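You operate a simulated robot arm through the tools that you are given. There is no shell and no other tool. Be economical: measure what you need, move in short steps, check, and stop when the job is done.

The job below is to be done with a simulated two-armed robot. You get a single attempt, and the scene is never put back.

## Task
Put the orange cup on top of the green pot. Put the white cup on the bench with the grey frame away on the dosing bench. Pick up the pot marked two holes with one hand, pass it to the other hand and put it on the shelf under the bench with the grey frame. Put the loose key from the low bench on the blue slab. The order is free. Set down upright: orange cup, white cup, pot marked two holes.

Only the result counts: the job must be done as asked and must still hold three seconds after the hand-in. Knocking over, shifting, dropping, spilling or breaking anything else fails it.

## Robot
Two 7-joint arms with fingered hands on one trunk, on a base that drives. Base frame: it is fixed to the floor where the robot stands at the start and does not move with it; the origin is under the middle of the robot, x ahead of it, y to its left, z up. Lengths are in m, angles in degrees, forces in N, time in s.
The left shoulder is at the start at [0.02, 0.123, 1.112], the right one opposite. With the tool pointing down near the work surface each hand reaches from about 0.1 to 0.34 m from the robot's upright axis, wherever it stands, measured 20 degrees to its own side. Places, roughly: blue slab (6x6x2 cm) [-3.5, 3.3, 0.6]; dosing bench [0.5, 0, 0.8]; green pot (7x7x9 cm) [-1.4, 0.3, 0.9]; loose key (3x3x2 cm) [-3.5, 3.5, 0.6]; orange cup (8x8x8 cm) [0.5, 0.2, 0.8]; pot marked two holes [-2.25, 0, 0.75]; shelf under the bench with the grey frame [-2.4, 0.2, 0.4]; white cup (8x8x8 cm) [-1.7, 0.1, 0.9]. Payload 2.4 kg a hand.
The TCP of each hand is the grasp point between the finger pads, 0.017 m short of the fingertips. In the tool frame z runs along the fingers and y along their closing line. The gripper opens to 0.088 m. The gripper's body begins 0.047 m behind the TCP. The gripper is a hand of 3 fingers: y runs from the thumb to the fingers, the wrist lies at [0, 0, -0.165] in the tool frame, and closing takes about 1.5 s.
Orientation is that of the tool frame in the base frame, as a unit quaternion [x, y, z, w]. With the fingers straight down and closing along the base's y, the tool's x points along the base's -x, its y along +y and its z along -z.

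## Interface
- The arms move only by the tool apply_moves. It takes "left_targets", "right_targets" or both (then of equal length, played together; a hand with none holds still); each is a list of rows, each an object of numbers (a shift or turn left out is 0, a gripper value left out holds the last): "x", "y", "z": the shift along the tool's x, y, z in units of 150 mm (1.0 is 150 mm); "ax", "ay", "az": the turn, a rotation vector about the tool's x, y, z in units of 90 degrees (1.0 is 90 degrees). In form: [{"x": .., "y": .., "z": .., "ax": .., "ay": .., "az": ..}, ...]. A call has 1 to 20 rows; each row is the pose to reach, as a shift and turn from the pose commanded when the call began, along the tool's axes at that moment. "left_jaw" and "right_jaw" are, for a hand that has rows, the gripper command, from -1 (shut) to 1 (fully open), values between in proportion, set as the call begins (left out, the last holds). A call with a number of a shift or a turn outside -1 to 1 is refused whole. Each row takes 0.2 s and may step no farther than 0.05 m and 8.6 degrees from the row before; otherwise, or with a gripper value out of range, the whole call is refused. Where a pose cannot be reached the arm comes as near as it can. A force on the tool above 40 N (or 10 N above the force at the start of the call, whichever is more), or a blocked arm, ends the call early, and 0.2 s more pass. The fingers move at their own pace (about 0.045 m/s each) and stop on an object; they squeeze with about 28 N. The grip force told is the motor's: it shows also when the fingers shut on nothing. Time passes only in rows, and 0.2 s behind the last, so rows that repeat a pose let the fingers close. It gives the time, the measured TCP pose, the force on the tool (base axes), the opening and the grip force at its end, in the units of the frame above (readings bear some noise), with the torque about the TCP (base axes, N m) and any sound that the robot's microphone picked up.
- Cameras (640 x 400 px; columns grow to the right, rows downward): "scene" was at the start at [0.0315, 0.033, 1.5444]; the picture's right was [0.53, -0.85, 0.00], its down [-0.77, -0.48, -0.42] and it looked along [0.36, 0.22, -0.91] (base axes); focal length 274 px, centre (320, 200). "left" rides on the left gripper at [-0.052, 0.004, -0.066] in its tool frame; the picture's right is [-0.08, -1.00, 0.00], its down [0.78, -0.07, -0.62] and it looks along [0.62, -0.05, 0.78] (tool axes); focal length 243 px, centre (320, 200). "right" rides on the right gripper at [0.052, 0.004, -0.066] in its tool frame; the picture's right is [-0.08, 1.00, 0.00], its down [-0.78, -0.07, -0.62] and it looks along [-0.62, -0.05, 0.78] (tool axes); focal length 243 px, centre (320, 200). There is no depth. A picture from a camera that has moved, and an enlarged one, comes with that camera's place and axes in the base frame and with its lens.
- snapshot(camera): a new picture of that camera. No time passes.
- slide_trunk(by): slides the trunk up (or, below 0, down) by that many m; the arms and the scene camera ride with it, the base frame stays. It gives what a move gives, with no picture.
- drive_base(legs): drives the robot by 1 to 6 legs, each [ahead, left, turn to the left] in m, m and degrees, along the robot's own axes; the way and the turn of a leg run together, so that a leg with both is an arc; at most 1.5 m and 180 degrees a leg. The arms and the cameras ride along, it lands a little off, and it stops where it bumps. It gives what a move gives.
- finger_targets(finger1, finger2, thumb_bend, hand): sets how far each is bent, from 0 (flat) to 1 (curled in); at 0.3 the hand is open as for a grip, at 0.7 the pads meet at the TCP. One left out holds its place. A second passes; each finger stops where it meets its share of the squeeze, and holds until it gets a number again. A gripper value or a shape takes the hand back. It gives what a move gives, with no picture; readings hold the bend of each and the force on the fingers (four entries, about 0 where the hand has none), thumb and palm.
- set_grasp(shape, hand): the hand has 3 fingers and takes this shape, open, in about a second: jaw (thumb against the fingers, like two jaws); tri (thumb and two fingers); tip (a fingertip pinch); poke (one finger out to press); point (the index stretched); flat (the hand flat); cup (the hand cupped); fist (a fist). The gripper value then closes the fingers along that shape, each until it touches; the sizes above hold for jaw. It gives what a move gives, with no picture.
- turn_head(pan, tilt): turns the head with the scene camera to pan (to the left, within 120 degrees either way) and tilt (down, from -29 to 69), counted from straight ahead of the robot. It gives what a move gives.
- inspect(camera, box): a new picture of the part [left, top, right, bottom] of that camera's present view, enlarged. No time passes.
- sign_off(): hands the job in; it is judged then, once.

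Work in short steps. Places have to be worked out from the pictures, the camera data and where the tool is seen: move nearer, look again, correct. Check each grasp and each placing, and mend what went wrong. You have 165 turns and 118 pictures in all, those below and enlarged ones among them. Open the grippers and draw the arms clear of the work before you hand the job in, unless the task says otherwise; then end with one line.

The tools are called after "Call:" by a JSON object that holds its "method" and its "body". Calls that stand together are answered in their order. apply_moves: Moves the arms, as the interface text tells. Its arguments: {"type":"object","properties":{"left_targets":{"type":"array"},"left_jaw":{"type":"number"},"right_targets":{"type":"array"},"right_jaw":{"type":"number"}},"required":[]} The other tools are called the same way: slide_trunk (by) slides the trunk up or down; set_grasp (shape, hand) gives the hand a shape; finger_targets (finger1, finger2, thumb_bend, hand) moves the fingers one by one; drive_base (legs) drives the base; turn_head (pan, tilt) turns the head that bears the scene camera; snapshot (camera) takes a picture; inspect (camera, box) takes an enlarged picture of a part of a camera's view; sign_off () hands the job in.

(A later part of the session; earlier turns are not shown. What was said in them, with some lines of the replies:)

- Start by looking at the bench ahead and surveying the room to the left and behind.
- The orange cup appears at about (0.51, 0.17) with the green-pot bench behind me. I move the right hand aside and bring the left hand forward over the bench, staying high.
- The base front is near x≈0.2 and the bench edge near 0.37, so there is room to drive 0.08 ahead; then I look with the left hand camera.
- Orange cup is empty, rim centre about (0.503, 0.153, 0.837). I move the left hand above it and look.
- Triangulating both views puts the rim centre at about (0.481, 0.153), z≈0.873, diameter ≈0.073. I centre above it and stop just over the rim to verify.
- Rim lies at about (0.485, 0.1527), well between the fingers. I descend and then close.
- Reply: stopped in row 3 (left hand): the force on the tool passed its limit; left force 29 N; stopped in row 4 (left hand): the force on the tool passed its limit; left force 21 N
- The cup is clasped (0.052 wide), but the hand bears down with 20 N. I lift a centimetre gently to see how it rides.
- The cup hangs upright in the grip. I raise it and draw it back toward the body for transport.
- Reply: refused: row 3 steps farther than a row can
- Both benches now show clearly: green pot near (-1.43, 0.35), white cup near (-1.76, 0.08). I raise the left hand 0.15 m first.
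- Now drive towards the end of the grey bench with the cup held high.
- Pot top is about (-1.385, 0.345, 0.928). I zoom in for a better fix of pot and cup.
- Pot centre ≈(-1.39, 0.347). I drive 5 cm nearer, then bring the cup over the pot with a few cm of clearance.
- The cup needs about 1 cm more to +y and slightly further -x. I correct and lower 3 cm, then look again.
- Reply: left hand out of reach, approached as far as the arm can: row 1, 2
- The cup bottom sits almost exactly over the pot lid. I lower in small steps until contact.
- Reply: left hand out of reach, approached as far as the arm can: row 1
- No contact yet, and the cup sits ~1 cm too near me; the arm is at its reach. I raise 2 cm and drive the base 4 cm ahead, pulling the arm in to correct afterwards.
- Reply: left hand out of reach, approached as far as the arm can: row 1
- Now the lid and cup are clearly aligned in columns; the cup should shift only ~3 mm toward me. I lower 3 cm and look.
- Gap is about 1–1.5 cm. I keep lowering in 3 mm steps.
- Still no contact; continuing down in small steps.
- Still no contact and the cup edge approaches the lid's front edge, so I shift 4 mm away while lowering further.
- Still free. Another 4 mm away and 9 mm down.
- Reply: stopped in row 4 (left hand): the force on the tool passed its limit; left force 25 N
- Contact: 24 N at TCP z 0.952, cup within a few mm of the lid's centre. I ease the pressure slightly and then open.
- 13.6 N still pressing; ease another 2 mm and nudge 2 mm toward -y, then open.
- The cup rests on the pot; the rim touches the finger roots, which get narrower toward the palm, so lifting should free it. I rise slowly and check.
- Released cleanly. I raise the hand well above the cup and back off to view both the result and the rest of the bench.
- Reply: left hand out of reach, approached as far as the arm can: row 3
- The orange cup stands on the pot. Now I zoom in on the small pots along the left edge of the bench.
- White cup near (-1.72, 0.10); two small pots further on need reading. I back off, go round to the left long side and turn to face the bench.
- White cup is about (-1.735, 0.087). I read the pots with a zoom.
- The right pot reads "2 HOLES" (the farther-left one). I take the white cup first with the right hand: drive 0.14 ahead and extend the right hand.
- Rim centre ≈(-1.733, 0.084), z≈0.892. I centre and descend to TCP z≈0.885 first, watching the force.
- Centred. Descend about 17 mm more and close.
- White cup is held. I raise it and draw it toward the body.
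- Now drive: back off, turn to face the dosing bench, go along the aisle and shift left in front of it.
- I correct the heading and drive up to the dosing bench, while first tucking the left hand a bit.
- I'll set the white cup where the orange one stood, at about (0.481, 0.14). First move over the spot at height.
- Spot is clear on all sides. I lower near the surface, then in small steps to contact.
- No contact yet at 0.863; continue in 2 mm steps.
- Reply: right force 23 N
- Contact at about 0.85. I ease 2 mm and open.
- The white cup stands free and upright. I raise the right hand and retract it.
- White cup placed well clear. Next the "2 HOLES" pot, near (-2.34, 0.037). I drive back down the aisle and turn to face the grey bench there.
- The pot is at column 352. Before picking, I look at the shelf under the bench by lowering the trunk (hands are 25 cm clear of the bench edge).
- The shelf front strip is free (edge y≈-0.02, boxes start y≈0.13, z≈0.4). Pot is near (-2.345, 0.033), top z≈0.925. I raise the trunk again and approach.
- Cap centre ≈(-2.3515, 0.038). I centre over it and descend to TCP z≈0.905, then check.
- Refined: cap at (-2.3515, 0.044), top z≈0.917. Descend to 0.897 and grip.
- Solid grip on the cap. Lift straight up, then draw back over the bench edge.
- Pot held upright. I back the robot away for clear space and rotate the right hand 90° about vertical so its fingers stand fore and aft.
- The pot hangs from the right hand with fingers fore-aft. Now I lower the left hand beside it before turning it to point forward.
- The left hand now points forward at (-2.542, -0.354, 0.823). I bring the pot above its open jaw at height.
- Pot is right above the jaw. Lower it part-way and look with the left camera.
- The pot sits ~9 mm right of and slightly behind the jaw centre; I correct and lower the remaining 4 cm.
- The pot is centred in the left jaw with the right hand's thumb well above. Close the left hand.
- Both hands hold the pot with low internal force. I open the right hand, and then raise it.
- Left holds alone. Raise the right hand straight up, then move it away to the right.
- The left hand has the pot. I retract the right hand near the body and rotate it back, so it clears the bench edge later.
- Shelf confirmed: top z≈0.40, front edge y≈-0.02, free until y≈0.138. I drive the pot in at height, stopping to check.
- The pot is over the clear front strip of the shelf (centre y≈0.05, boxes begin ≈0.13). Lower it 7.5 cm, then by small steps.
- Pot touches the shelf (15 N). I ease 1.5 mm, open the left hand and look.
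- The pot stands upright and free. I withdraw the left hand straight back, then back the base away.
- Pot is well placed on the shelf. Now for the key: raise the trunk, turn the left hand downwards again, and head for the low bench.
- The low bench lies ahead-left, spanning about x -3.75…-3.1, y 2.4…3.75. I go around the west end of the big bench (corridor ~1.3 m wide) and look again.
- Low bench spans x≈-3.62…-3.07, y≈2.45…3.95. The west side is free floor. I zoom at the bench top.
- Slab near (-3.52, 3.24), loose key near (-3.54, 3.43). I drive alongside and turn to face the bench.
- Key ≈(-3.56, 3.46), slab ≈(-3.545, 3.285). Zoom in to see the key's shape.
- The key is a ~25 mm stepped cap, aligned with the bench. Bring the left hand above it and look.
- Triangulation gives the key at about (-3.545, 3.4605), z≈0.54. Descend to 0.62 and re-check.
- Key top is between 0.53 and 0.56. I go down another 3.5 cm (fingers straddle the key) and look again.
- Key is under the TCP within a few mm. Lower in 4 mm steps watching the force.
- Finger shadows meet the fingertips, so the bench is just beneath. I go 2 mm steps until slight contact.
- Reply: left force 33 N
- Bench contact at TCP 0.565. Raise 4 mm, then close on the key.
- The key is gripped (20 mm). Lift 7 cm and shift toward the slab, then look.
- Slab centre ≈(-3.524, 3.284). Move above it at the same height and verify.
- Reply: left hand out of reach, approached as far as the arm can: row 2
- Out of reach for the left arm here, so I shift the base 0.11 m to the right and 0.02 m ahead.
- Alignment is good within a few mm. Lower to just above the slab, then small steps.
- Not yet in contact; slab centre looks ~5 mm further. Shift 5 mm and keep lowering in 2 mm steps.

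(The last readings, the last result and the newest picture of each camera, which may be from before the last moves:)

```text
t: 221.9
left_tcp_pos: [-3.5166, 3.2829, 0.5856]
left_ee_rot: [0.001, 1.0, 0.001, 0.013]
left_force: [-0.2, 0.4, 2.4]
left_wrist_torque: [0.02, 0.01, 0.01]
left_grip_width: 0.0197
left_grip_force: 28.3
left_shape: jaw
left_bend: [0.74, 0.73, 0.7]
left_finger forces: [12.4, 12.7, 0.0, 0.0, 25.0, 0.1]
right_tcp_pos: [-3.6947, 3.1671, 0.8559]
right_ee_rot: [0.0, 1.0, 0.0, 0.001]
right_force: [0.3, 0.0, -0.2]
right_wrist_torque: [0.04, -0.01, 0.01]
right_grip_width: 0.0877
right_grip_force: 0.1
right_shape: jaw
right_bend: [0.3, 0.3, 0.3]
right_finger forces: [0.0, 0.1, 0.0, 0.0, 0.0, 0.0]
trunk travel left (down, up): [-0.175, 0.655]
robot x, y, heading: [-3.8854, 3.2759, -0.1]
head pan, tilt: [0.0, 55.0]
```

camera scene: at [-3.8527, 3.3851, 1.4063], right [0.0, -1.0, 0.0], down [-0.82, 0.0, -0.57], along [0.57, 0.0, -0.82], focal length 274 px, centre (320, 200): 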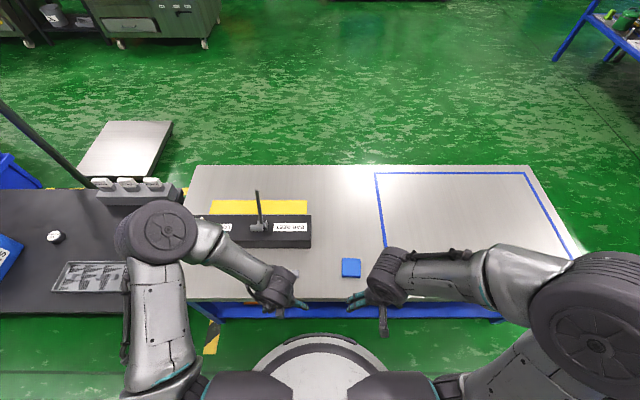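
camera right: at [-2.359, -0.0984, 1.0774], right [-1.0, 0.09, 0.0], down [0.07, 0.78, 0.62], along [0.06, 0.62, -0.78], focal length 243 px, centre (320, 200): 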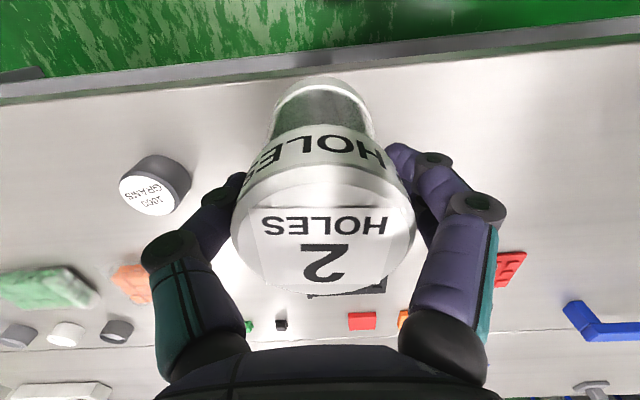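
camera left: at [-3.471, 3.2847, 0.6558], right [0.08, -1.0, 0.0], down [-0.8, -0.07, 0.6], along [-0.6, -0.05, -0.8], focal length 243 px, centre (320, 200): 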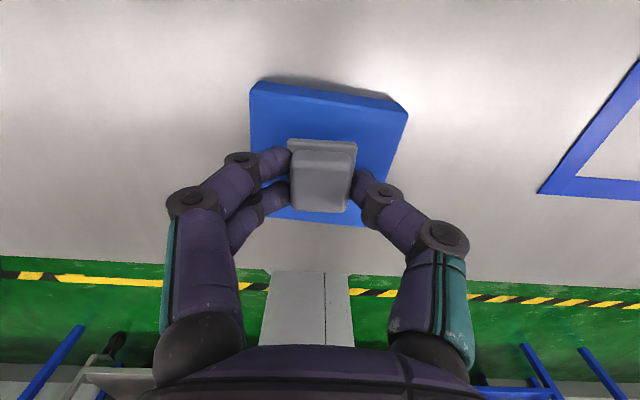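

Light contact (2.4 N). Open the fingers and rise slowly.

Call:
{"method": "apply_moves", "body": {"left_targets": [{}, {}, {}, {}, {}, {}, {}, {}], "left_jaw": 1}}

Call:
{"method": "apply_moves", "body": {"left_targets": [{"z": -0.05}, {"z": -0.15}, {"z": -0.4}]}}

Call:
{"method": "snapshot", "body": {"camera": "left"}}

```text
t: 222.8
left_tcp_pos: [-3.5152, 3.2857, 0.587]
left_ee_rot: [-0.001, 1.0, 0.002, 0.015]
left_force: [-5.4, 10.4, 27.1]
left_wrist_torque: [-0.55, 0.18, -0.17]
left_grip_width: 0.0843
left_grip_force: 0.1
left_shape: jaw
left_bend: [0.3, 0.3, 0.45]
left_finger forces: [0.0, 0.0, 0.2, 0.0, 26.9, 0.0]
right_tcp_pos: [-3.6945, 3.1677, 0.8564]
right_ee_rot: [0.0, 1.0, 0.0, 0.002]
right_force: [0.4, 0.4, 0.5]
right_wrist_torque: [0.02, 0.03, 0.05]
right_grip_width: 0.0879
right_grip_force: 0.1
right_shape: jaw
right_bend: [0.3, 0.3, 0.3]
right_finger forces: [0.0, 0.0, 0.0, 0.0, 0.0, 0.0]
trunk travel left (down, up): [-0.175, 0.655]
robot x, y, heading: [-3.8824, 3.2743, -0.1]
head pan, tilt: [0.0, 55.0]
stopped in row 4 (left hand): the force on the tool passed its limit (the readings are from after the stop); the commanded pose is now the measured one
```

```text
t: 223.6
left_tcp_pos: [-3.5176, 3.2836, 0.6449]
left_ee_rot: [0.0, 1.0, 0.003, 0.013]
left_force: [-0.3, -0.1, 0.2]
left_wrist_torque: [0.0, 0.02, 0.01]
left_grip_width: 0.0878
left_grip_force: 0.1
left_shape: jaw
left_bend: [0.3, 0.3, 0.3]
left_finger forces: [0.1, 0.1, 0.0, 0.0, 0.0, 0.0]
right_tcp_pos: [-3.6942, 3.1667, 0.8559]
right_ee_rot: [-0.001, 1.0, 0.0, 0.0]
right_force: [-0.4, 0.5, -0.7]
right_wrist_torque: [-0.04, 0.0, 0.01]
right_grip_width: 0.0878
right_grip_force: 0.0
right_shape: jaw
right_bend: [0.3, 0.3, 0.3]
right_finger forces: [0.0, 0.0, 0.1, 0.0, 0.1, 0.0]
trunk travel left (down, up): [-0.175, 0.655]
robot x, y, heading: [-3.8866, 3.2765, 0.0]
head pan, tilt: [0.0, 55.0]
```

```text
29 pictures are left
camera left: at [-3.4678, 3.285, 0.7116], right [0.09, -1.0, 0.0], down [-0.8, -0.07, 0.6], along [-0.6, -0.05, -0.8], focal length 243 px, centre (320, 200)
```

left: 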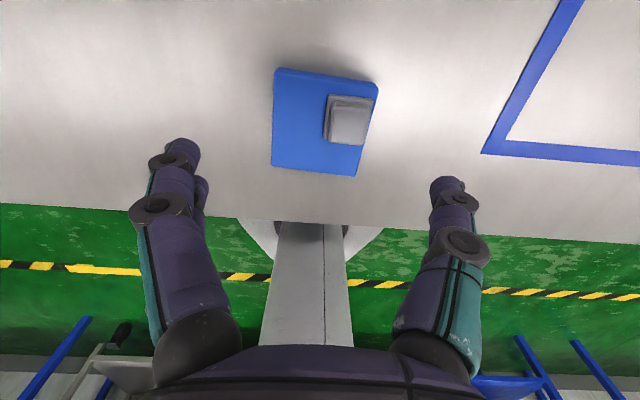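

The opening thumb dragged the key sideways, though it still lies on the slab. I zoom in to judge how well.

Call:
{"method": "inspect", "body": {"camera": "left", "box": [240, 50, 420, 190]}}

```text
2.86 times, centred on (330, 120) of left
camera zoom: at [-3.4678, 3.285, 0.7116], right [0.09, -1.0, 0.0], down [-0.8, -0.07, 0.6], along [-0.6, -0.05, -0.8], focal length 693 px, centre (291, 429)
```

zoom: 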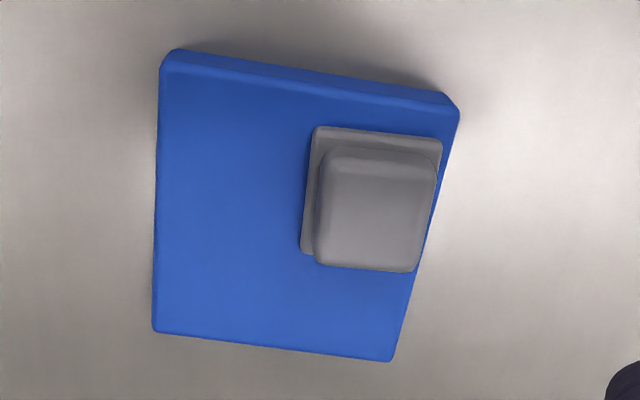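

The key lies wholly on the slab but flush with its edge (~15 mm off centre). I regrip a little higher with the hand centred on the slab, so that closing recentres it.

Call:
{"method": "apply_moves", "body": {"left_targets": [{"x": -0.03, "y": -0.027, "z": 0.12}, {"x": -0.03, "y": -0.027, "z": 0.24}, {"x": -0.03, "y": -0.027, "z": 0.345}]}}

Call:
{"method": "snapshot", "body": {"camera": "left"}}

```text
t: 224.4
left_tcp_pos: [-3.5107, 3.2788, 0.5937]
left_ee_rot: [0.0, 1.0, 0.001, 0.013]
left_force: [-0.2, 0.2, 0.3]
left_wrist_torque: [-0.01, -0.02, 0.02]
left_grip_width: 0.0875
left_grip_force: 0.0
left_shape: jaw
left_bend: [0.3, 0.3, 0.3]
left_finger forces: [0.0, 0.1, 0.0, 0.1, 0.1, 0.0]
right_tcp_pos: [-3.6944, 3.1655, 0.8561]
right_ee_rot: [0.0, 1.0, 0.0, 0.002]
right_force: [0.4, -0.2, 0.1]
right_wrist_torque: [-0.01, 0.01, -0.03]
right_grip_width: 0.0879
right_grip_force: 0.1
right_shape: jaw
right_bend: [0.3, 0.3, 0.3]
right_finger forces: [0.0, 0.0, 0.0, 0.0, 0.0, 0.0]
trunk travel left (down, up): [-0.175, 0.655]
robot x, y, heading: [-3.883, 3.2735, -0.1]
head pan, tilt: [0.0, 55.0]
```

```text
27 pictures are left
camera left: at [-3.4604, 3.2811, 0.6605], right [0.08, -1.0, 0.0], down [-0.8, -0.07, 0.6], along [-0.6, -0.05, -0.8], focal length 243 px, centre (320, 200)
```

left: 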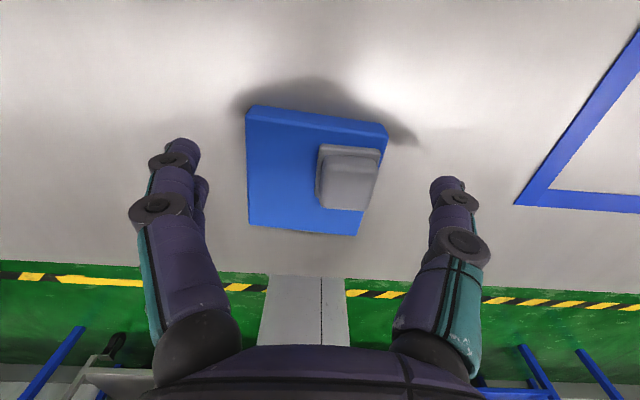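

Fingers straddle the slab symmetrically and clear above it. Close gently to recentre and grip.

Call:
{"method": "apply_moves", "body": {"left_targets": [{}, {}, {}, {}, {}, {}, {}, {}, {}], "left_jaw": -1}}

Call:
{"method": "snapshot", "body": {"camera": "left"}}

```text
t: 226.4
left_tcp_pos: [-3.5119, 3.2794, 0.5942]
left_ee_rot: [0.0, 1.0, 0.001, 0.013]
left_force: [-0.4, -0.2, -0.4]
left_wrist_torque: [-0.02, 0.05, 0.02]
left_grip_width: 0.0002
left_grip_force: 28.0
left_shape: jaw
left_bend: [0.68, 0.71, 0.79]
left_finger forces: [0.0, 0.1, 0.0, 0.0, 0.0, 0.0]
right_tcp_pos: [-3.6936, 3.1666, 0.8557]
right_ee_rot: [0.0, 1.0, 0.0, 0.001]
right_force: [-0.4, -1.0, -0.2]
right_wrist_torque: [-0.03, -0.01, -0.04]
right_grip_width: 0.088
right_grip_force: 0.0
right_shape: jaw
right_bend: [0.3, 0.3, 0.3]
right_finger forces: [0.1, 0.1, 0.1, 0.0, 0.0, 0.1]
trunk travel left (down, up): [-0.175, 0.655]
robot x, y, heading: [-3.8835, 3.2725, -0.0]
head pan, tilt: [0.0, 55.0]
```

```text
26 pictures are left
camera left: at [-3.4604, 3.2811, 0.6607], right [0.09, -1.0, 0.0], down [-0.8, -0.07, 0.6], along [-0.6, -0.05, -0.8], focal length 243 px, centre (320, 200)
```

left: 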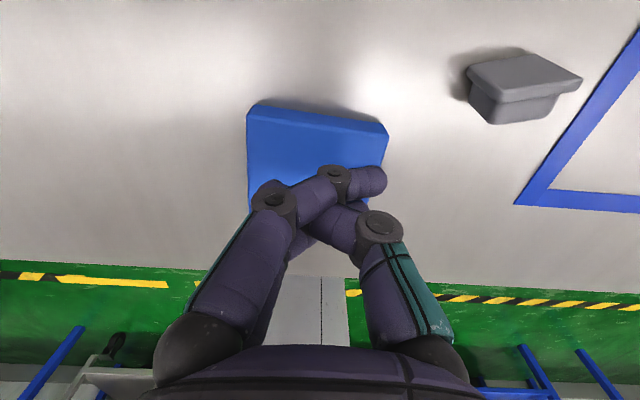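

The key slipped out and now lies upside down on the bench near (-3.47, 3.21); the slab has not moved. I raise the hand, open it and look again.

Call:
{"method": "apply_moves", "body": {"left_targets": [{"z": -0.2}, {"z": -0.45}, {"z": -0.7, "y": -0.1}, {"z": -0.7, "y": -0.3}]}}

Call:
{"method": "apply_moves", "body": {"left_targets": [{}, {}, {}, {}, {}, {}], "left_jaw": 1}}

Call:
{"method": "snapshot", "body": {"camera": "left"}}

Call:
{"method": "inspect", "body": {"camera": "scene", "box": [260, 200, 400, 310]}}

```text
t: 227.4
left_tcp_pos: [-3.5127, 3.2323, 0.6995]
left_ee_rot: [-0.001, 1.0, 0.002, 0.013]
left_force: [0.5, -1.1, 0.5]
left_wrist_torque: [-0.01, 0.01, 0.02]
left_grip_width: 0.0
left_grip_force: 28.2
left_shape: jaw
left_bend: [0.68, 0.71, 0.79]
left_finger forces: [0.0, 0.0, 0.0, 0.0, 0.1, 0.0]
right_tcp_pos: [-3.6946, 3.168, 0.8563]
right_ee_rot: [0.001, 1.0, 0.0, 0.001]
right_force: [0.6, -0.3, -0.8]
right_wrist_torque: [0.01, 0.02, 0.0]
right_grip_width: 0.0876
right_grip_force: 0.1
right_shape: jaw
right_bend: [0.3, 0.3, 0.3]
right_finger forces: [0.0, 0.1, 0.1, 0.0, 0.0, 0.0]
trunk travel left (down, up): [-0.175, 0.655]
robot x, y, heading: [-3.8842, 3.2694, 0.2]
head pan, tilt: [0.0, 55.0]
```

```text
t: 228.8
left_tcp_pos: [-3.5144, 3.2344, 0.6984]
left_ee_rot: [0.0, 1.0, 0.002, 0.013]
left_force: [1.2, 0.5, 0.5]
left_wrist_torque: [0.02, 0.0, 0.0]
left_grip_width: 0.0879
left_grip_force: 0.1
left_shape: jaw
left_bend: [0.3, 0.3, 0.3]
left_finger forces: [0.0, 0.0, 0.1, 0.0, 0.0, 0.0]
right_tcp_pos: [-3.6942, 3.1674, 0.856]
right_ee_rot: [0.0, 1.0, 0.0, 0.001]
right_force: [0.3, -1.5, 0.8]
right_wrist_torque: [0.03, -0.01, 0.01]
right_grip_width: 0.0877
right_grip_force: 0.1
right_shape: jaw
right_bend: [0.3, 0.3, 0.3]
right_finger forces: [0.1, 0.0, 0.0, 0.0, 0.0, 0.1]
trunk travel left (down, up): [-0.175, 0.655]
robot x, y, heading: [-3.8838, 3.2727, 0.1]
head pan, tilt: [0.0, 55.0]
```

```text
25 pictures are left
camera left: at [-3.4633, 3.2356, 0.7656], right [0.09, -1.0, 0.0], down [-0.8, -0.07, 0.6], along [-0.6, -0.05, -0.8], focal length 243 px, centre (320, 200)
```

left: 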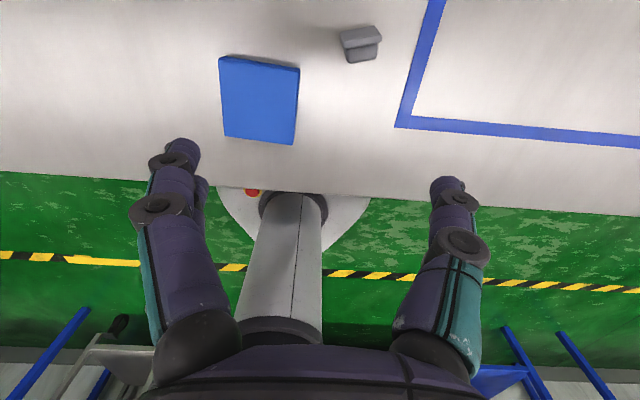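

```text
3.64 times, centred on (330, 255) of scene
camera zoom: at [-3.8334, 3.2745, 1.4064], right [0.0, -1.0, 0.0], down [-0.82, 0.0, -0.57], along [0.57, 0.0, -0.82], focal length 997 px, centre (284, 0)
```

zoom: 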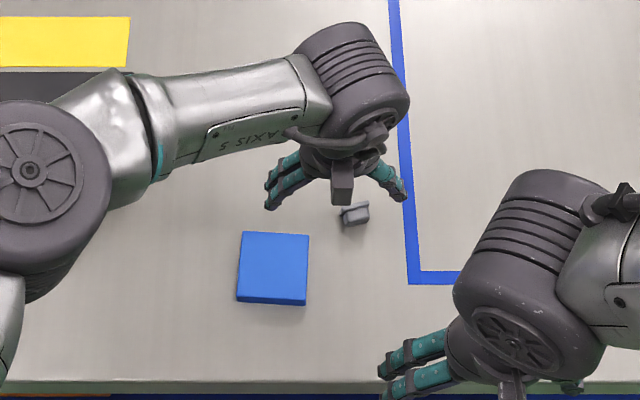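

I zoom on the key to see how it lies.

Call:
{"method": "inspect", "body": {"camera": "left", "box": [310, 5, 410, 85]}}

Call:
{"method": "inspect", "body": {"camera": "scene", "box": [330, 245, 370, 270]}}

```text
5.00 times, centred on (360, 45) of left
camera zoom: at [-3.4633, 3.2356, 0.7656], right [0.09, -1.0, 0.0], down [-0.8, -0.07, 0.6], along [-0.6, -0.05, -0.8], focal length 1213 px, centre (120, 975)
```

zoom: 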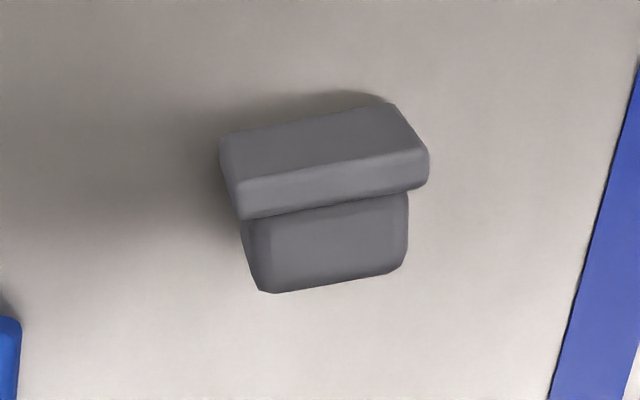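

```text
16.00 times, centred on (350, 258) of scene
camera zoom: at [-3.8334, 3.2745, 1.4064], right [0.0, -1.0, 0.0], down [-0.82, 0.0, -0.57], along [0.57, 0.0, -0.82], focal length 4385 px, centre (-160, -720)
```

zoom: 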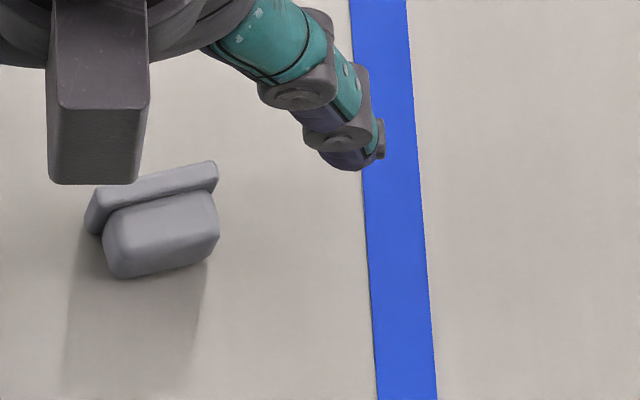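

The key lies on its side at about (-3.477, 3.2065), turned ~18°. The right hand is better placed for it: I withdraw the left hand, nudge the base, and bring the right hand over.

Call:
{"method": "apply_moves", "body": {"left_targets": [{"z": -0.3}, {"z": -0.5, "y": 0.2}, {"z": -0.5, "y": 0.5, "x": 0.1}, {"z": -0.5, "y": 0.75, "x": 0.3}, {"z": -0.5, "y": 0.9, "x": 0.55}, {"z": -0.5, "y": 1.0, "x": 0.85}]}}

Call:
{"method": "drive_base", "body": {"legs": [[0.03, 0, 0]]}}

Call:
{"method": "apply_moves", "body": {"right_targets": [{"x": -0.3, "y": 0.1}, {"x": -0.6, "y": 0.2, "z": 0.1}, {"x": -0.9, "y": 0.26, "z": 0.2}, {"x": -1.0, "y": 0.26, "z": 0.45}, {"x": -1.0, "y": 0.26, "z": 0.75}, {"x": -1.0, "y": 0.26, "z": 1.0}]}}

Call:
{"method": "snapshot", "body": {"camera": "right"}}

```text
t: 230.2
left_tcp_pos: [-3.6427, 3.3862, 0.771]
left_ee_rot: [-0.001, 1.0, 0.0, 0.013]
left_force: [-0.5, 0.3, 0.1]
left_wrist_torque: [-0.03, 0.0, 0.0]
left_grip_width: 0.088
left_grip_force: 0.2
left_shape: jaw
left_bend: [0.3, 0.3, 0.3]
left_finger forces: [0.0, 0.0, 0.0, 0.0, 0.1, 0.0]
right_tcp_pos: [-3.6942, 3.1672, 0.8561]
right_ee_rot: [0.0, 1.0, 0.0, 0.0]
right_force: [-0.6, -0.5, 0.8]
right_wrist_torque: [0.0, -0.04, -0.01]
right_grip_width: 0.0882
right_grip_force: 0.0
right_shape: jaw
right_bend: [0.3, 0.3, 0.3]
right_finger forces: [0.0, 0.0, 0.0, 0.1, 0.1, 0.0]
trunk travel left (down, up): [-0.175, 0.655]
robot x, y, heading: [-3.8803, 3.2697, 0.1]
head pan, tilt: [0.0, 55.0]
```

```text
t: 231.1
left_tcp_pos: [-3.6113, 3.3851, 0.771]
left_ee_rot: [0.0, 1.0, 0.002, 0.013]
left_force: [-0.9, 0.8, -0.6]
left_wrist_torque: [0.0, 0.01, 0.0]
left_grip_width: 0.088
left_grip_force: 0.1
left_shape: jaw
left_bend: [0.3, 0.3, 0.3]
left_finger forces: [0.0, 0.1, 0.1, 0.0, 0.0, 0.0]
right_tcp_pos: [-3.6635, 3.1674, 0.8565]
right_ee_rot: [0.001, 1.0, 0.0, 0.002]
right_force: [0.4, 0.1, -0.6]
right_wrist_torque: [-0.02, -0.01, 0.0]
right_grip_width: 0.088
right_grip_force: 0.1
right_shape: jaw
right_bend: [0.3, 0.3, 0.3]
right_finger forces: [0.0, 0.0, 0.1, 0.0, 0.0, 0.0]
trunk travel left (down, up): [-0.175, 0.655]
robot x, y, heading: [-3.8556, 3.2724, 0.1]
head pan, tilt: [0.0, 55.0]
```

```text
t: 232.5
left_tcp_pos: [-3.6125, 3.3854, 0.7711]
left_ee_rot: [0.0, 1.0, 0.001, 0.013]
left_force: [-0.4, 0.5, 0.3]
left_wrist_torque: [-0.01, -0.02, 0.01]
left_grip_width: 0.0879
left_grip_force: 0.0
left_shape: jaw
left_bend: [0.3, 0.3, 0.3]
left_finger forces: [0.0, 0.0, 0.0, 0.0, 0.0, 0.0]
right_tcp_pos: [-3.5113, 3.2062, 0.7054]
right_ee_rot: [0.001, 1.0, 0.0, 0.001]
right_force: [0.1, -1.3, 0.1]
right_wrist_torque: [0.0, -0.01, 0.0]
right_grip_width: 0.0879
right_grip_force: 0.0
right_shape: jaw
right_bend: [0.3, 0.3, 0.3]
right_finger forces: [0.0, 0.1, 0.1, 0.0, 0.0, 0.0]
trunk travel left (down, up): [-0.175, 0.655]
robot x, y, heading: [-3.8573, 3.2726, -0.1]
head pan, tilt: [0.0, 55.0]
```

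```text
21 pictures are left
camera right: at [-3.5637, 3.211, 0.7716], right [0.08, 1.0, 0.0], down [0.78, -0.07, 0.62], along [0.62, -0.05, -0.78], focal length 243 px, centre (320, 200)
```

right: 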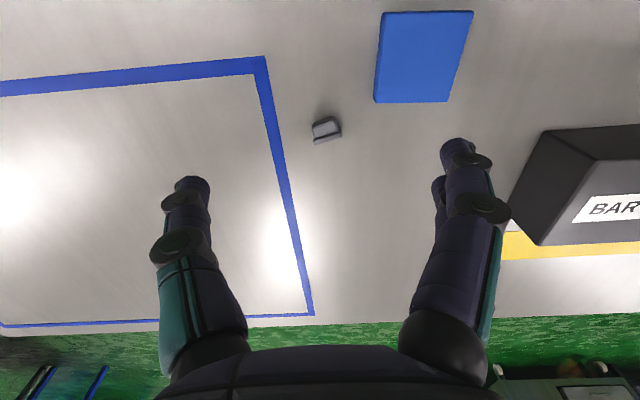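

Key at (-3.4765, 3.208). Closing across y would bump the slab, so I turn the right hand 72° to close along the key's axis (fore-aft), while centring above it.

Call:
{"method": "apply_moves", "body": {"right_targets": [{"x": -0.05, "az": 0.09}, {"x": -0.1, "az": 0.18}, {"x": -0.15, "az": 0.27}, {"x": -0.2, "az": 0.36}, {"x": -0.233, "y": 0.012, "az": 0.45}, {"x": -0.233, "y": 0.012, "az": 0.54}, {"x": -0.233, "y": 0.012, "az": 0.63}, {"x": -0.233, "y": 0.012, "az": 0.72}, {"x": -0.233, "y": 0.012, "az": 0.8}]}}

Call:
{"method": "snapshot", "body": {"camera": "right"}}

```text
t: 234.5
left_tcp_pos: [-3.6122, 3.3859, 0.7719]
left_ee_rot: [0.0, 1.0, 0.002, 0.014]
left_force: [0.5, 0.9, 0.0]
left_wrist_torque: [-0.01, 0.0, 0.02]
left_grip_width: 0.0882
left_grip_force: 0.1
left_shape: jaw
left_bend: [0.3, 0.3, 0.3]
left_finger forces: [0.0, 0.0, 0.0, 0.0, 0.1, 0.0]
right_tcp_pos: [-3.4786, 3.2073, 0.7054]
right_ee_rot: [0.59, 0.808, 0.001, 0.001]
right_force: [0.1, 0.6, 0.1]
right_wrist_torque: [0.0, -0.01, 0.01]
right_grip_width: 0.0875
right_grip_force: 0.0
right_shape: jaw
right_bend: [0.3, 0.3, 0.3]
right_finger forces: [0.0, 0.0, 0.0, 0.1, 0.1, 0.0]
trunk travel left (down, up): [-0.175, 0.655]
robot x, y, heading: [-3.8563, 3.2758, 0.1]
head pan, tilt: [0.0, 55.0]
```

```text
20 pictures are left
camera right: at [-3.4907, 3.2597, 0.7718], right [0.97, 0.22, 0.0], down [0.18, -0.76, 0.62], along [0.14, -0.6, -0.78], focal length 243 px, centre (320, 200)
```

right: 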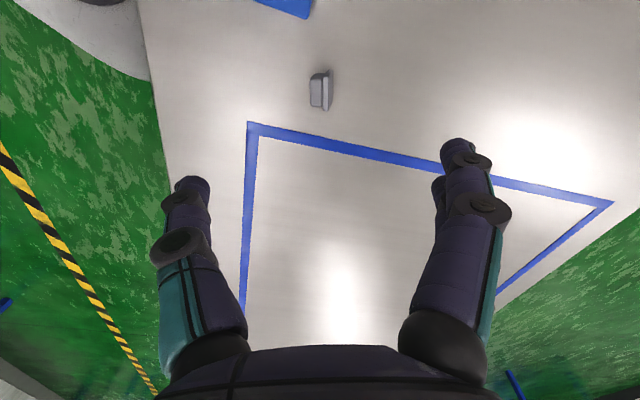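

Key is well aligned between the fingers. Descend to 0.60 and check.

Call:
{"method": "apply_moves", "body": {"right_targets": [{"z": 0.25}, {"z": 0.5}, {"z": 0.7}]}}

Call:
{"method": "snapshot", "body": {"camera": "right"}}

```text
t: 235.3
left_tcp_pos: [-3.6115, 3.3866, 0.7712]
left_ee_rot: [0.0, 1.0, 0.002, 0.013]
left_force: [-0.2, -0.4, 0.5]
left_wrist_torque: [0.03, 0.0, 0.02]
left_grip_width: 0.0878
left_grip_force: 0.1
left_shape: jaw
left_bend: [0.3, 0.3, 0.3]
left_finger forces: [0.0, 0.0, 0.1, 0.0, 0.0, 0.0]
right_tcp_pos: [-3.4796, 3.2081, 0.602]
right_ee_rot: [0.588, 0.809, 0.001, 0.001]
right_force: [0.2, -0.5, 0.2]
right_wrist_torque: [-0.02, 0.0, 0.01]
right_grip_width: 0.0878
right_grip_force: 0.1
right_shape: jaw
right_bend: [0.3, 0.3, 0.3]
right_finger forces: [0.0, 0.0, 0.1, 0.0, 0.0, 0.0]
trunk travel left (down, up): [-0.175, 0.655]
robot x, y, heading: [-3.8541, 3.2725, 0.2]
head pan, tilt: [0.0, 55.0]
```

```text
19 pictures are left
camera right: at [-3.492, 3.2595, 0.6678], right [0.97, 0.23, 0.0], down [0.18, -0.76, 0.62], along [0.14, -0.6, -0.78], focal length 243 px, centre (320, 200)
```

right: 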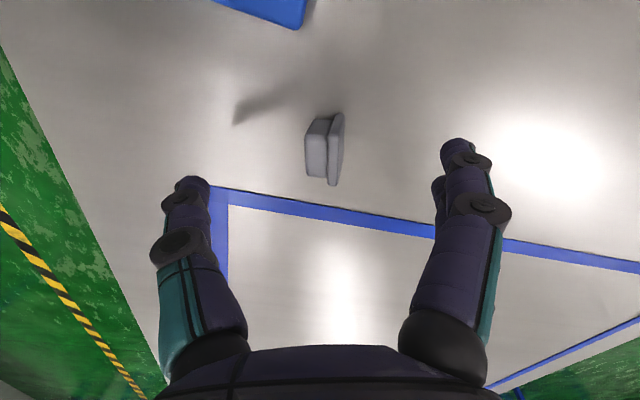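

Centred. Descend to 0.571 (tips 6 mm above the bench) and close.

Call:
{"method": "apply_moves", "body": {"right_targets": [{"x": 0.0, "y": 0.01, "z": 0.1}, {"y": 0.01, "z": 0.205}]}}

Call:
{"method": "apply_moves", "body": {"right_targets": [{}, {}, {}, {}, {}, {}, {}, {}, {}], "right_jaw": -1}}

Call:
{"method": "snapshot", "body": {"camera": "right"}}

```text
t: 235.9
left_tcp_pos: [-3.6118, 3.385, 0.7707]
left_ee_rot: [0.0, 1.0, 0.002, 0.013]
left_force: [-0.5, 0.0, 0.1]
left_wrist_torque: [-0.02, 0.0, 0.0]
left_grip_width: 0.0877
left_grip_force: 0.0
left_shape: jaw
left_bend: [0.3, 0.3, 0.3]
left_finger forces: [0.1, 0.0, 0.0, 0.1, 0.0, 0.0]
right_tcp_pos: [-3.4771, 3.208, 0.5703]
right_ee_rot: [0.588, 0.809, 0.001, 0.0]
right_force: [0.3, 0.5, 0.2]
right_wrist_torque: [0.03, 0.03, 0.0]
right_grip_width: 0.0881
right_grip_force: 0.0
right_shape: jaw
right_bend: [0.3, 0.3, 0.3]
right_finger forces: [0.0, 0.0, 0.0, 0.1, 0.0, 0.0]
trunk travel left (down, up): [-0.175, 0.655]
robot x, y, heading: [-3.8567, 3.2747, -0.3]
head pan, tilt: [0.0, 55.0]
```

```text
t: 237.9
left_tcp_pos: [-3.6111, 3.3861, 0.7707]
left_ee_rot: [0.0, 1.0, 0.001, 0.014]
left_force: [-0.4, 0.6, -0.6]
left_wrist_torque: [-0.02, -0.02, 0.01]
left_grip_width: 0.0882
left_grip_force: 0.1
left_shape: jaw
left_bend: [0.3, 0.3, 0.3]
left_finger forces: [0.0, 0.1, 0.0, 0.0, 0.0, 0.1]
right_tcp_pos: [-3.4777, 3.2082, 0.5705]
right_ee_rot: [0.587, 0.809, 0.001, -0.001]
right_force: [0.5, -0.2, -0.4]
right_wrist_torque: [0.03, 0.0, 0.01]
right_grip_width: 0.0111
right_grip_force: 28.1
right_shape: jaw
right_bend: [0.72, 0.72, 0.7]
right_finger forces: [12.5, 12.6, 0.0, 0.0, 25.1, 0.0]
trunk travel left (down, up): [-0.175, 0.655]
robot x, y, heading: [-3.8542, 3.2711, -0.1]
head pan, tilt: [0.0, 55.0]
```

```text
18 pictures are left
camera right: at [-3.4898, 3.26, 0.6373], right [0.97, 0.23, 0.0], down [0.18, -0.76, 0.62], along [0.14, -0.6, -0.78], focal length 243 px, centre (320, 200)
```

right: 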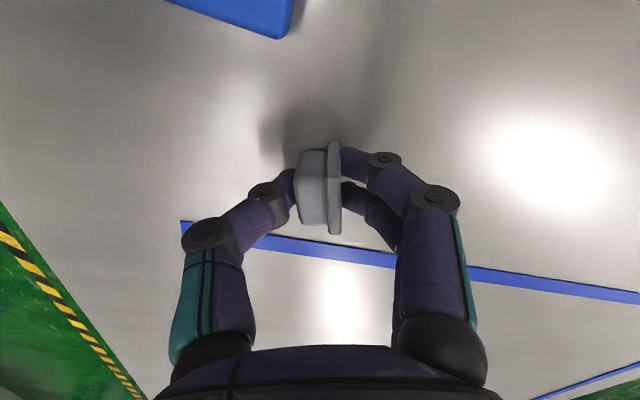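

Firmly gripped across its flat faces. Lift and carry over the slab centre (-3.517, 3.2805).

Call:
{"method": "apply_moves", "body": {"right_targets": [{"z": -0.1}, {"z": -0.3}, {"z": -0.5}, {"z": -0.5, "x": 0.27, "y": -0.05}, {"z": -0.5, "x": 0.54, "y": -0.105}]}}

Call:
{"method": "snapshot", "body": {"camera": "right"}}

Call:
{"method": "inspect", "body": {"camera": "scene", "box": [260, 220, 380, 320]}}

```text
t: 239.1
left_tcp_pos: [-3.6124, 3.3852, 0.7706]
left_ee_rot: [0.0, 1.0, 0.002, 0.013]
left_force: [0.8, -0.2, 0.5]
left_wrist_torque: [0.02, 0.0, 0.04]
left_grip_width: 0.088
left_grip_force: 0.1
left_shape: jaw
left_bend: [0.3, 0.3, 0.3]
left_finger forces: [0.0, 0.0, 0.1, 0.0, 0.1, 0.0]
right_tcp_pos: [-3.5163, 3.2787, 0.6457]
right_ee_rot: [0.587, 0.81, 0.0, 0.0]
right_force: [-0.4, 0.2, 0.0]
right_wrist_torque: [-0.02, 0.02, 0.0]
right_grip_width: 0.0111
right_grip_force: 27.4
right_shape: jaw
right_bend: [0.72, 0.72, 0.7]
right_finger forces: [12.5, 12.6, 0.1, 0.0, 25.0, 0.0]
trunk travel left (down, up): [-0.175, 0.655]
robot x, y, heading: [-3.856, 3.2745, 0.1]
head pan, tilt: [0.0, 55.0]
```

```text
17 pictures are left
camera right: at [-3.529, 3.3295, 0.7115], right [0.97, 0.23, 0.0], down [0.18, -0.76, 0.62], along [0.14, -0.6, -0.78], focal length 243 px, centre (320, 200)
```

right: 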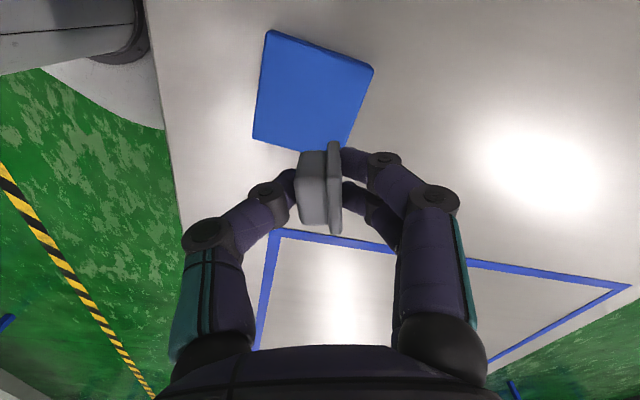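

```text
4.00 times, centred on (320, 270) of scene
camera zoom: at [-3.803, 3.2748, 1.4064], right [0.0, -1.0, 0.0], down [-0.82, 0.0, -0.57], along [0.57, 0.0, -0.82], focal length 1096 px, centre (320, -80)
```

zoom: 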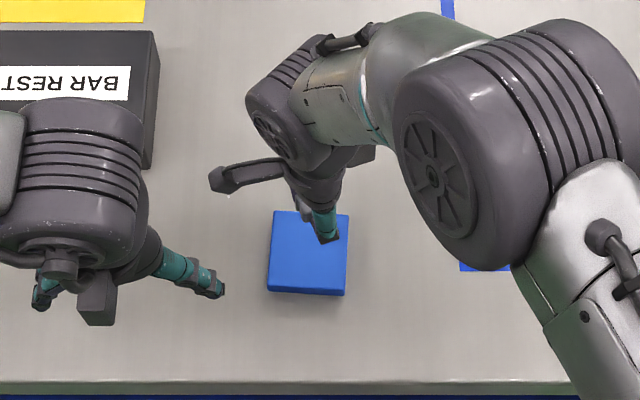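

Small correction toward the slab centre, then lower to just above it.

Call:
{"method": "apply_moves", "body": {"right_targets": [{"x": 0.044, "y": -0.028}, {"x": 0.044, "y": -0.028, "z": 0.15}, {"x": 0.044, "y": -0.028, "z": 0.3}]}}

Call:
{"method": "snapshot", "body": {"camera": "right"}}

```text
t: 239.9
left_tcp_pos: [-3.6123, 3.3858, 0.7709]
left_ee_rot: [-0.001, 1.0, 0.002, 0.013]
left_force: [0.7, -0.3, -1.2]
left_wrist_torque: [-0.02, 0.02, -0.02]
left_grip_width: 0.0882
left_grip_force: 0.0
left_shape: jaw
left_bend: [0.3, 0.3, 0.3]
left_finger forces: [0.1, 0.1, 0.1, 0.0, 0.0, 0.0]
right_tcp_pos: [-3.5231, 3.2855, 0.6016]
right_ee_rot: [0.588, 0.809, 0.001, 0.001]
right_force: [-0.2, 0.1, 0.7]
right_wrist_torque: [0.0, 0.0, 0.02]
right_grip_width: 0.011
right_grip_force: 28.3
right_shape: jaw
right_bend: [0.72, 0.72, 0.7]
right_finger forces: [12.6, 12.7, 0.0, 0.0, 25.1, 0.0]
trunk travel left (down, up): [-0.175, 0.655]
robot x, y, heading: [-3.8542, 3.2764, -0.0]
head pan, tilt: [0.0, 55.0]
```

```text
15 pictures are left
camera right: at [-3.536, 3.3361, 0.6668], right [0.97, 0.23, 0.0], down [0.18, -0.76, 0.62], along [0.14, -0.6, -0.78], focal length 243 px, centre (320, 200)
```

right: 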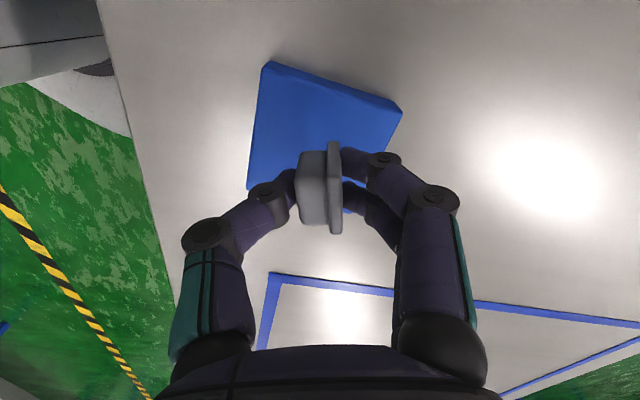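

Shift ~6 mm further to centre, then go down in 2 mm steps to contact.

Call:
{"method": "apply_moves", "body": {"right_targets": [{"x": 0.044, "y": -0.008}, {"x": 0.044, "y": -0.008, "z": 0.03}, {"x": 0.044, "y": -0.008, "z": 0.055}, {"x": 0.044, "y": -0.008, "z": 0.068}, {"x": 0.044, "y": -0.008, "z": 0.08}]}}

Call:
{"method": "snapshot", "body": {"camera": "right"}}

```text
t: 241.1
left_tcp_pos: [-3.612, 3.3843, 0.772]
left_ee_rot: [-0.001, 1.0, 0.001, 0.013]
left_force: [-0.7, 0.3, -0.4]
left_wrist_torque: [0.02, -0.03, -0.02]
left_grip_width: 0.0878
left_grip_force: 0.1
left_shape: jaw
left_bend: [0.3, 0.3, 0.3]
left_finger forces: [0.0, 0.0, 0.1, 0.0, 0.0, 0.1]
right_tcp_pos: [-3.5257, 3.2911, 0.5883]
right_ee_rot: [0.588, 0.809, 0.001, 0.001]
right_force: [0.0, 0.6, -0.2]
right_wrist_torque: [0.01, -0.01, -0.03]
right_grip_width: 0.0109
right_grip_force: 28.0
right_shape: jaw
right_bend: [0.72, 0.72, 0.7]
right_finger forces: [12.5, 12.6, 0.0, 0.0, 25.2, 0.0]
trunk travel left (down, up): [-0.175, 0.655]
robot x, y, heading: [-3.8599, 3.2762, 0.2]
head pan, tilt: [0.0, 55.0]
```

```text
14 pictures are left
camera right: at [-3.5391, 3.3424, 0.6546], right [0.97, 0.23, 0.0], down [0.18, -0.76, 0.62], along [0.14, -0.6, -0.78], focal length 243 px, centre (320, 200)
```

right: 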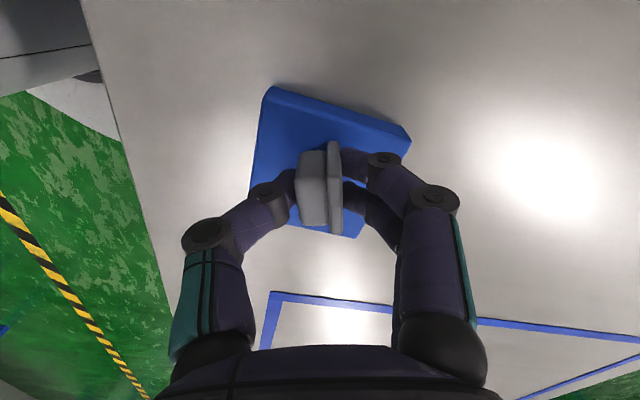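

Nicely centred; no contact yet. Go down 1 mm at a time.

Call:
{"method": "apply_moves", "body": {"right_targets": [{"z": 0.008}, {"z": 0.015}, {"z": 0.022}]}}

```text
t: 241.9
left_tcp_pos: [-3.613, 3.3863, 0.7708]
left_ee_rot: [0.0, 1.0, 0.001, 0.013]
left_force: [-0.3, -0.3, -0.1]
left_wrist_torque: [0.0, -0.03, 0.0]
left_grip_width: 0.0878
left_grip_force: 0.0
left_shape: jaw
left_bend: [0.3, 0.3, 0.3]
left_finger forces: [0.0, 0.1, 0.0, 0.0, 0.0, 0.0]
right_tcp_pos: [-3.5271, 3.2919, 0.5863]
right_ee_rot: [0.588, 0.809, 0.001, 0.001]
right_force: [0.4, 0.2, 7.8]
right_wrist_torque: [0.0, -0.02, 0.0]
right_grip_width: 0.0111
right_grip_force: 28.3
right_shape: jaw
right_bend: [0.73, 0.72, 0.71]
right_finger forces: [13.5, 13.6, 0.0, 0.0, 27.5, 0.0]
trunk travel left (down, up): [-0.175, 0.655]
robot x, y, heading: [-3.8523, 3.2751, -0.0]
head pan, tilt: [0.0, 55.0]
```

Contact (7.8 N). I ease 1.5 mm, then open only slightly with individual finger bends so the tips don't sweep down on the key.

Call:
{"method": "apply_moves", "body": {"right_targets": [{"z": -0.005}, {"z": -0.012}]}}

Call:
{"method": "finger_targets", "body": {"hand": "right", "finger1": 0.62, "finger2": 0.62, "thumb_bend": 0.6}}

Call:
{"method": "snapshot", "body": {"camera": "right"}}

```text
t: 242.5
left_tcp_pos: [-3.6136, 3.3857, 0.7714]
left_ee_rot: [0.0, 1.0, 0.001, 0.014]
left_force: [0.5, 0.0, -0.1]
left_wrist_torque: [-0.02, -0.01, 0.01]
left_grip_width: 0.0878
left_grip_force: 0.0
left_shape: jaw
left_bend: [0.3, 0.3, 0.3]
left_finger forces: [0.1, 0.0, 0.1, 0.0, 0.0, 0.0]
right_tcp_pos: [-3.528, 3.2905, 0.5864]
right_ee_rot: [0.588, 0.809, 0.0, 0.0]
right_force: [1.1, -0.1, 1.3]
right_wrist_torque: [0.0, -0.02, 0.01]
right_grip_width: 0.011
right_grip_force: 28.2
right_shape: jaw
right_bend: [0.72, 0.72, 0.71]
right_finger forces: [13.4, 13.7, 0.0, 0.0, 26.3, 0.0]
trunk travel left (down, up): [-0.175, 0.655]
robot x, y, heading: [-3.8545, 3.2719, -0.2]
head pan, tilt: [0.0, 55.0]
```

```text
t: 243.5
left_tcp_pos: [-3.6122, 3.386, 0.7699]
left_ee_rot: [-0.001, 1.0, 0.002, 0.014]
left_force: [-0.5, 0.4, 0.1]
left_wrist_torque: [0.03, 0.02, 0.07]
left_grip_width: 0.088
left_grip_force: 0.0
left_shape: jaw
left_bend: [0.3, 0.3, 0.3]
left_finger forces: [0.0, 0.0, 0.0, 0.0, 0.1, 0.0]
right_tcp_pos: [-3.5271, 3.2916, 0.5881]
right_ee_rot: [0.588, 0.809, 0.0, 0.001]
right_force: [-0.4, -0.3, 0.9]
right_wrist_torque: [-0.01, -0.02, 0.01]
right_grip_width: 0.016
right_grip_force: 0.1
right_shape: fingers
right_bend: [0.62, 0.62, 0.6]
right_finger forces: [0.0, 0.0, 0.0, 0.0, 0.2, 0.0]
trunk travel left (down, up): [-0.175, 0.655]
robot x, y, heading: [-3.8554, 3.2722, -0.1]
head pan, tilt: [0.0, 55.0]
```

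```text
13 pictures are left
camera right: at [-3.5394, 3.3427, 0.6531], right [0.97, 0.23, 0.0], down [0.18, -0.76, 0.62], along [0.14, -0.6, -0.78], focal length 243 px, centre (320, 200)
```

right: 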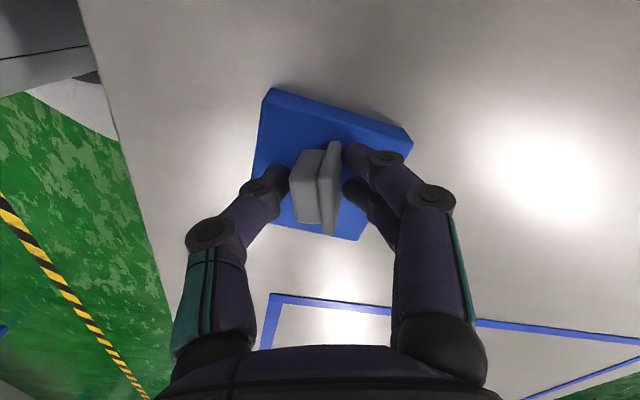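

The fingers are free of the key, which rests on the slab. Rise straight up slowly.

Call:
{"method": "apply_moves", "body": {"right_targets": [{"z": -0.02}, {"z": -0.06}, {"z": -0.15}, {"z": -0.35}, {"z": -0.6}]}}

Call:
{"method": "snapshot", "body": {"camera": "right"}}

```text
t: 244.7
left_tcp_pos: [-3.6112, 3.3854, 0.7715]
left_ee_rot: [0.001, 1.0, 0.002, 0.013]
left_force: [-0.5, 0.6, 0.0]
left_wrist_torque: [-0.01, -0.01, 0.04]
left_grip_width: 0.0883
left_grip_force: 0.1
left_shape: jaw
left_bend: [0.3, 0.3, 0.3]
left_finger forces: [0.1, 0.1, 0.0, 0.0, 0.0, 0.1]
right_tcp_pos: [-3.5263, 3.2912, 0.6764]
right_ee_rot: [0.588, 0.809, 0.0, 0.0]
right_force: [0.3, 0.1, 0.5]
right_wrist_torque: [-0.02, 0.02, -0.01]
right_grip_width: 0.0161
right_grip_force: 0.0
right_shape: fingers
right_bend: [0.62, 0.62, 0.6]
right_finger forces: [0.1, 0.0, 0.0, 0.1, 0.1, 0.0]
trunk travel left (down, up): [-0.175, 0.655]
robot x, y, heading: [-3.8525, 3.2722, -0.0]
head pan, tilt: [0.0, 55.0]
```

```text
12 pictures are left
camera right: at [-3.5383, 3.3428, 0.7434], right [0.97, 0.23, 0.0], down [0.18, -0.76, 0.62], along [0.14, -0.6, -0.78], focal length 243 px, centre (320, 200)
```

right: 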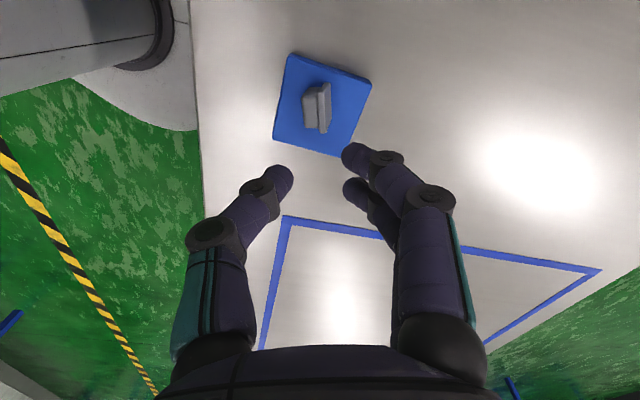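

The key rests centrally on the slab. I open the right hand, raise it, and back the robot away.

Call:
{"method": "apply_moves", "body": {"right_targets": [{"z": -0.3}, {"z": -0.6}, {"z": -0.9}, {"z": -0.9}, {"z": -0.9}, {"z": -0.9}], "right_jaw": 1}}

Call:
{"method": "drive_base", "body": {"legs": [[-0.22, 0, 0]]}}

Call:
{"method": "snapshot", "body": {"camera": "scene"}}

```text
t: 246.1
left_tcp_pos: [-3.613, 3.3861, 0.7714]
left_ee_rot: [0.0, 1.0, 0.001, 0.012]
left_force: [-0.2, -0.2, 0.1]
left_wrist_torque: [0.03, 0.02, -0.01]
left_grip_width: 0.0878
left_grip_force: 0.0
left_shape: jaw
left_bend: [0.3, 0.3, 0.3]
left_finger forces: [0.0, 0.0, 0.0, 0.1, 0.0, 0.1]
right_tcp_pos: [-3.5251, 3.2903, 0.8151]
right_ee_rot: [0.588, 0.809, 0.0, 0.001]
right_force: [0.5, -0.3, -0.5]
right_wrist_torque: [-0.01, 0.0, -0.01]
right_grip_width: 0.0878
right_grip_force: 0.2
right_shape: jaw
right_bend: [0.3, 0.3, 0.3]
right_finger forces: [0.0, 0.0, 0.0, 0.0, 0.0, 0.0]
trunk travel left (down, up): [-0.175, 0.655]
robot x, y, heading: [-3.8566, 3.2744, 0.1]
head pan, tilt: [0.0, 55.0]
```

```text
t: 247.8
left_tcp_pos: [-3.8342, 3.3869, 0.7715]
left_ee_rot: [-0.002, 1.0, 0.001, 0.013]
left_force: [0.9, -0.3, 0.1]
left_wrist_torque: [0.0, -0.02, -0.03]
left_grip_width: 0.0882
left_grip_force: 0.1
left_shape: jaw
left_bend: [0.3, 0.3, 0.3]
left_finger forces: [0.0, 0.1, 0.0, 0.0, 0.0, 0.0]
right_tcp_pos: [-3.7457, 3.2903, 0.8136]
right_ee_rot: [0.587, 0.81, 0.001, 0.0]
right_force: [-0.3, 0.2, -0.3]
right_wrist_torque: [0.03, 0.03, -0.01]
right_grip_width: 0.0878
right_grip_force: 0.0
right_shape: jaw
right_bend: [0.3, 0.3, 0.3]
right_finger forces: [0.0, 0.0, 0.1, 0.1, 0.0, 0.1]
trunk travel left (down, up): [-0.175, 0.655]
robot x, y, heading: [-4.078, 3.2718, -0.0]
head pan, tilt: [0.0, 55.0]
```

```text
11 pictures are left
camera scene: at [-4.0232, 3.2746, 1.4064], right [0.0, -1.0, 0.0], down [-0.82, 0.0, -0.57], along [0.57, 0.0, -0.82], focal length 274 px, centre (320, 200)
```

scene: 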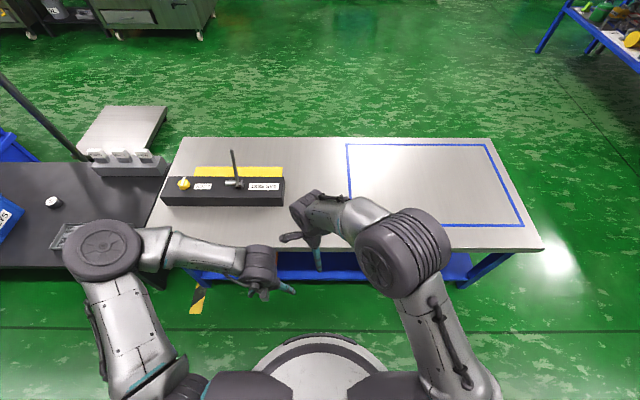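

The hand hides the slab; I move the right hand aside and confirm.

Call:
{"method": "apply_moves", "body": {"right_targets": [{"x": -0.3, "y": -0.1}, {"x": -0.6, "y": -0.2}, {"x": -0.9, "y": -0.3}]}}

Call:
{"method": "inspect", "body": {"camera": "scene", "box": [240, 170, 400, 270]}}

```text
t: 248.6
left_tcp_pos: [-3.8322, 3.3868, 0.7719]
left_ee_rot: [-0.002, 1.0, 0.001, 0.012]
left_force: [0.5, 0.2, -0.5]
left_wrist_torque: [-0.01, 0.02, -0.03]
left_grip_width: 0.0879
left_grip_force: 0.2
left_shape: jaw
left_bend: [0.3, 0.3, 0.3]
left_finger forces: [0.0, 0.0, 0.0, 0.0, 0.1, 0.0]
right_tcp_pos: [-3.746, 3.1489, 0.8132]
right_ee_rot: [0.587, 0.81, 0.001, 0.001]
right_force: [0.2, -0.5, -0.8]
right_wrist_torque: [-0.02, -0.02, 0.01]
right_grip_width: 0.0881
right_grip_force: 0.1
right_shape: jaw
right_bend: [0.3, 0.3, 0.3]
right_finger forces: [0.0, 0.0, 0.0, 0.0, 0.0, 0.0]
trunk travel left (down, up): [-0.175, 0.655]
robot x, y, heading: [-4.0777, 3.2719, 0.2]
head pan, tilt: [0.0, 55.0]
```

```text
4.00 times, centred on (320, 220) of scene
camera zoom: at [-4.0228, 3.2744, 1.4064], right [0.0, -1.0, 0.0], down [-0.82, 0.0, -0.57], along [0.57, 0.0, -0.82], focal length 1096 px, centre (320, 120)
```

zoom: 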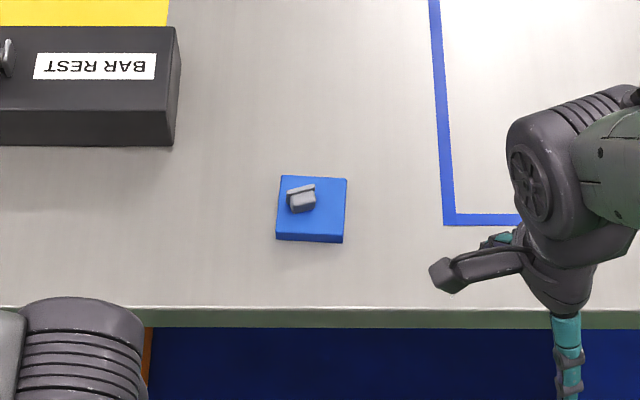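

The key sits well on the slab, both hands are open and clear, and the cups and pot were checked when I placed them. Handing in.

Call:
{"method": "sign_off", "body": {}}

```text
The job is handed in.
```

All four tasks are done: the orange cup is upright on the green pot, the white cup is upright on the dosing bench, and the two-hole pot was passed right hand to left and set upright on the shelf under the grey-framed bench. The loose key is on the blue slab, but it slipped out of the fingers once onto the low bench and now lies on its side.
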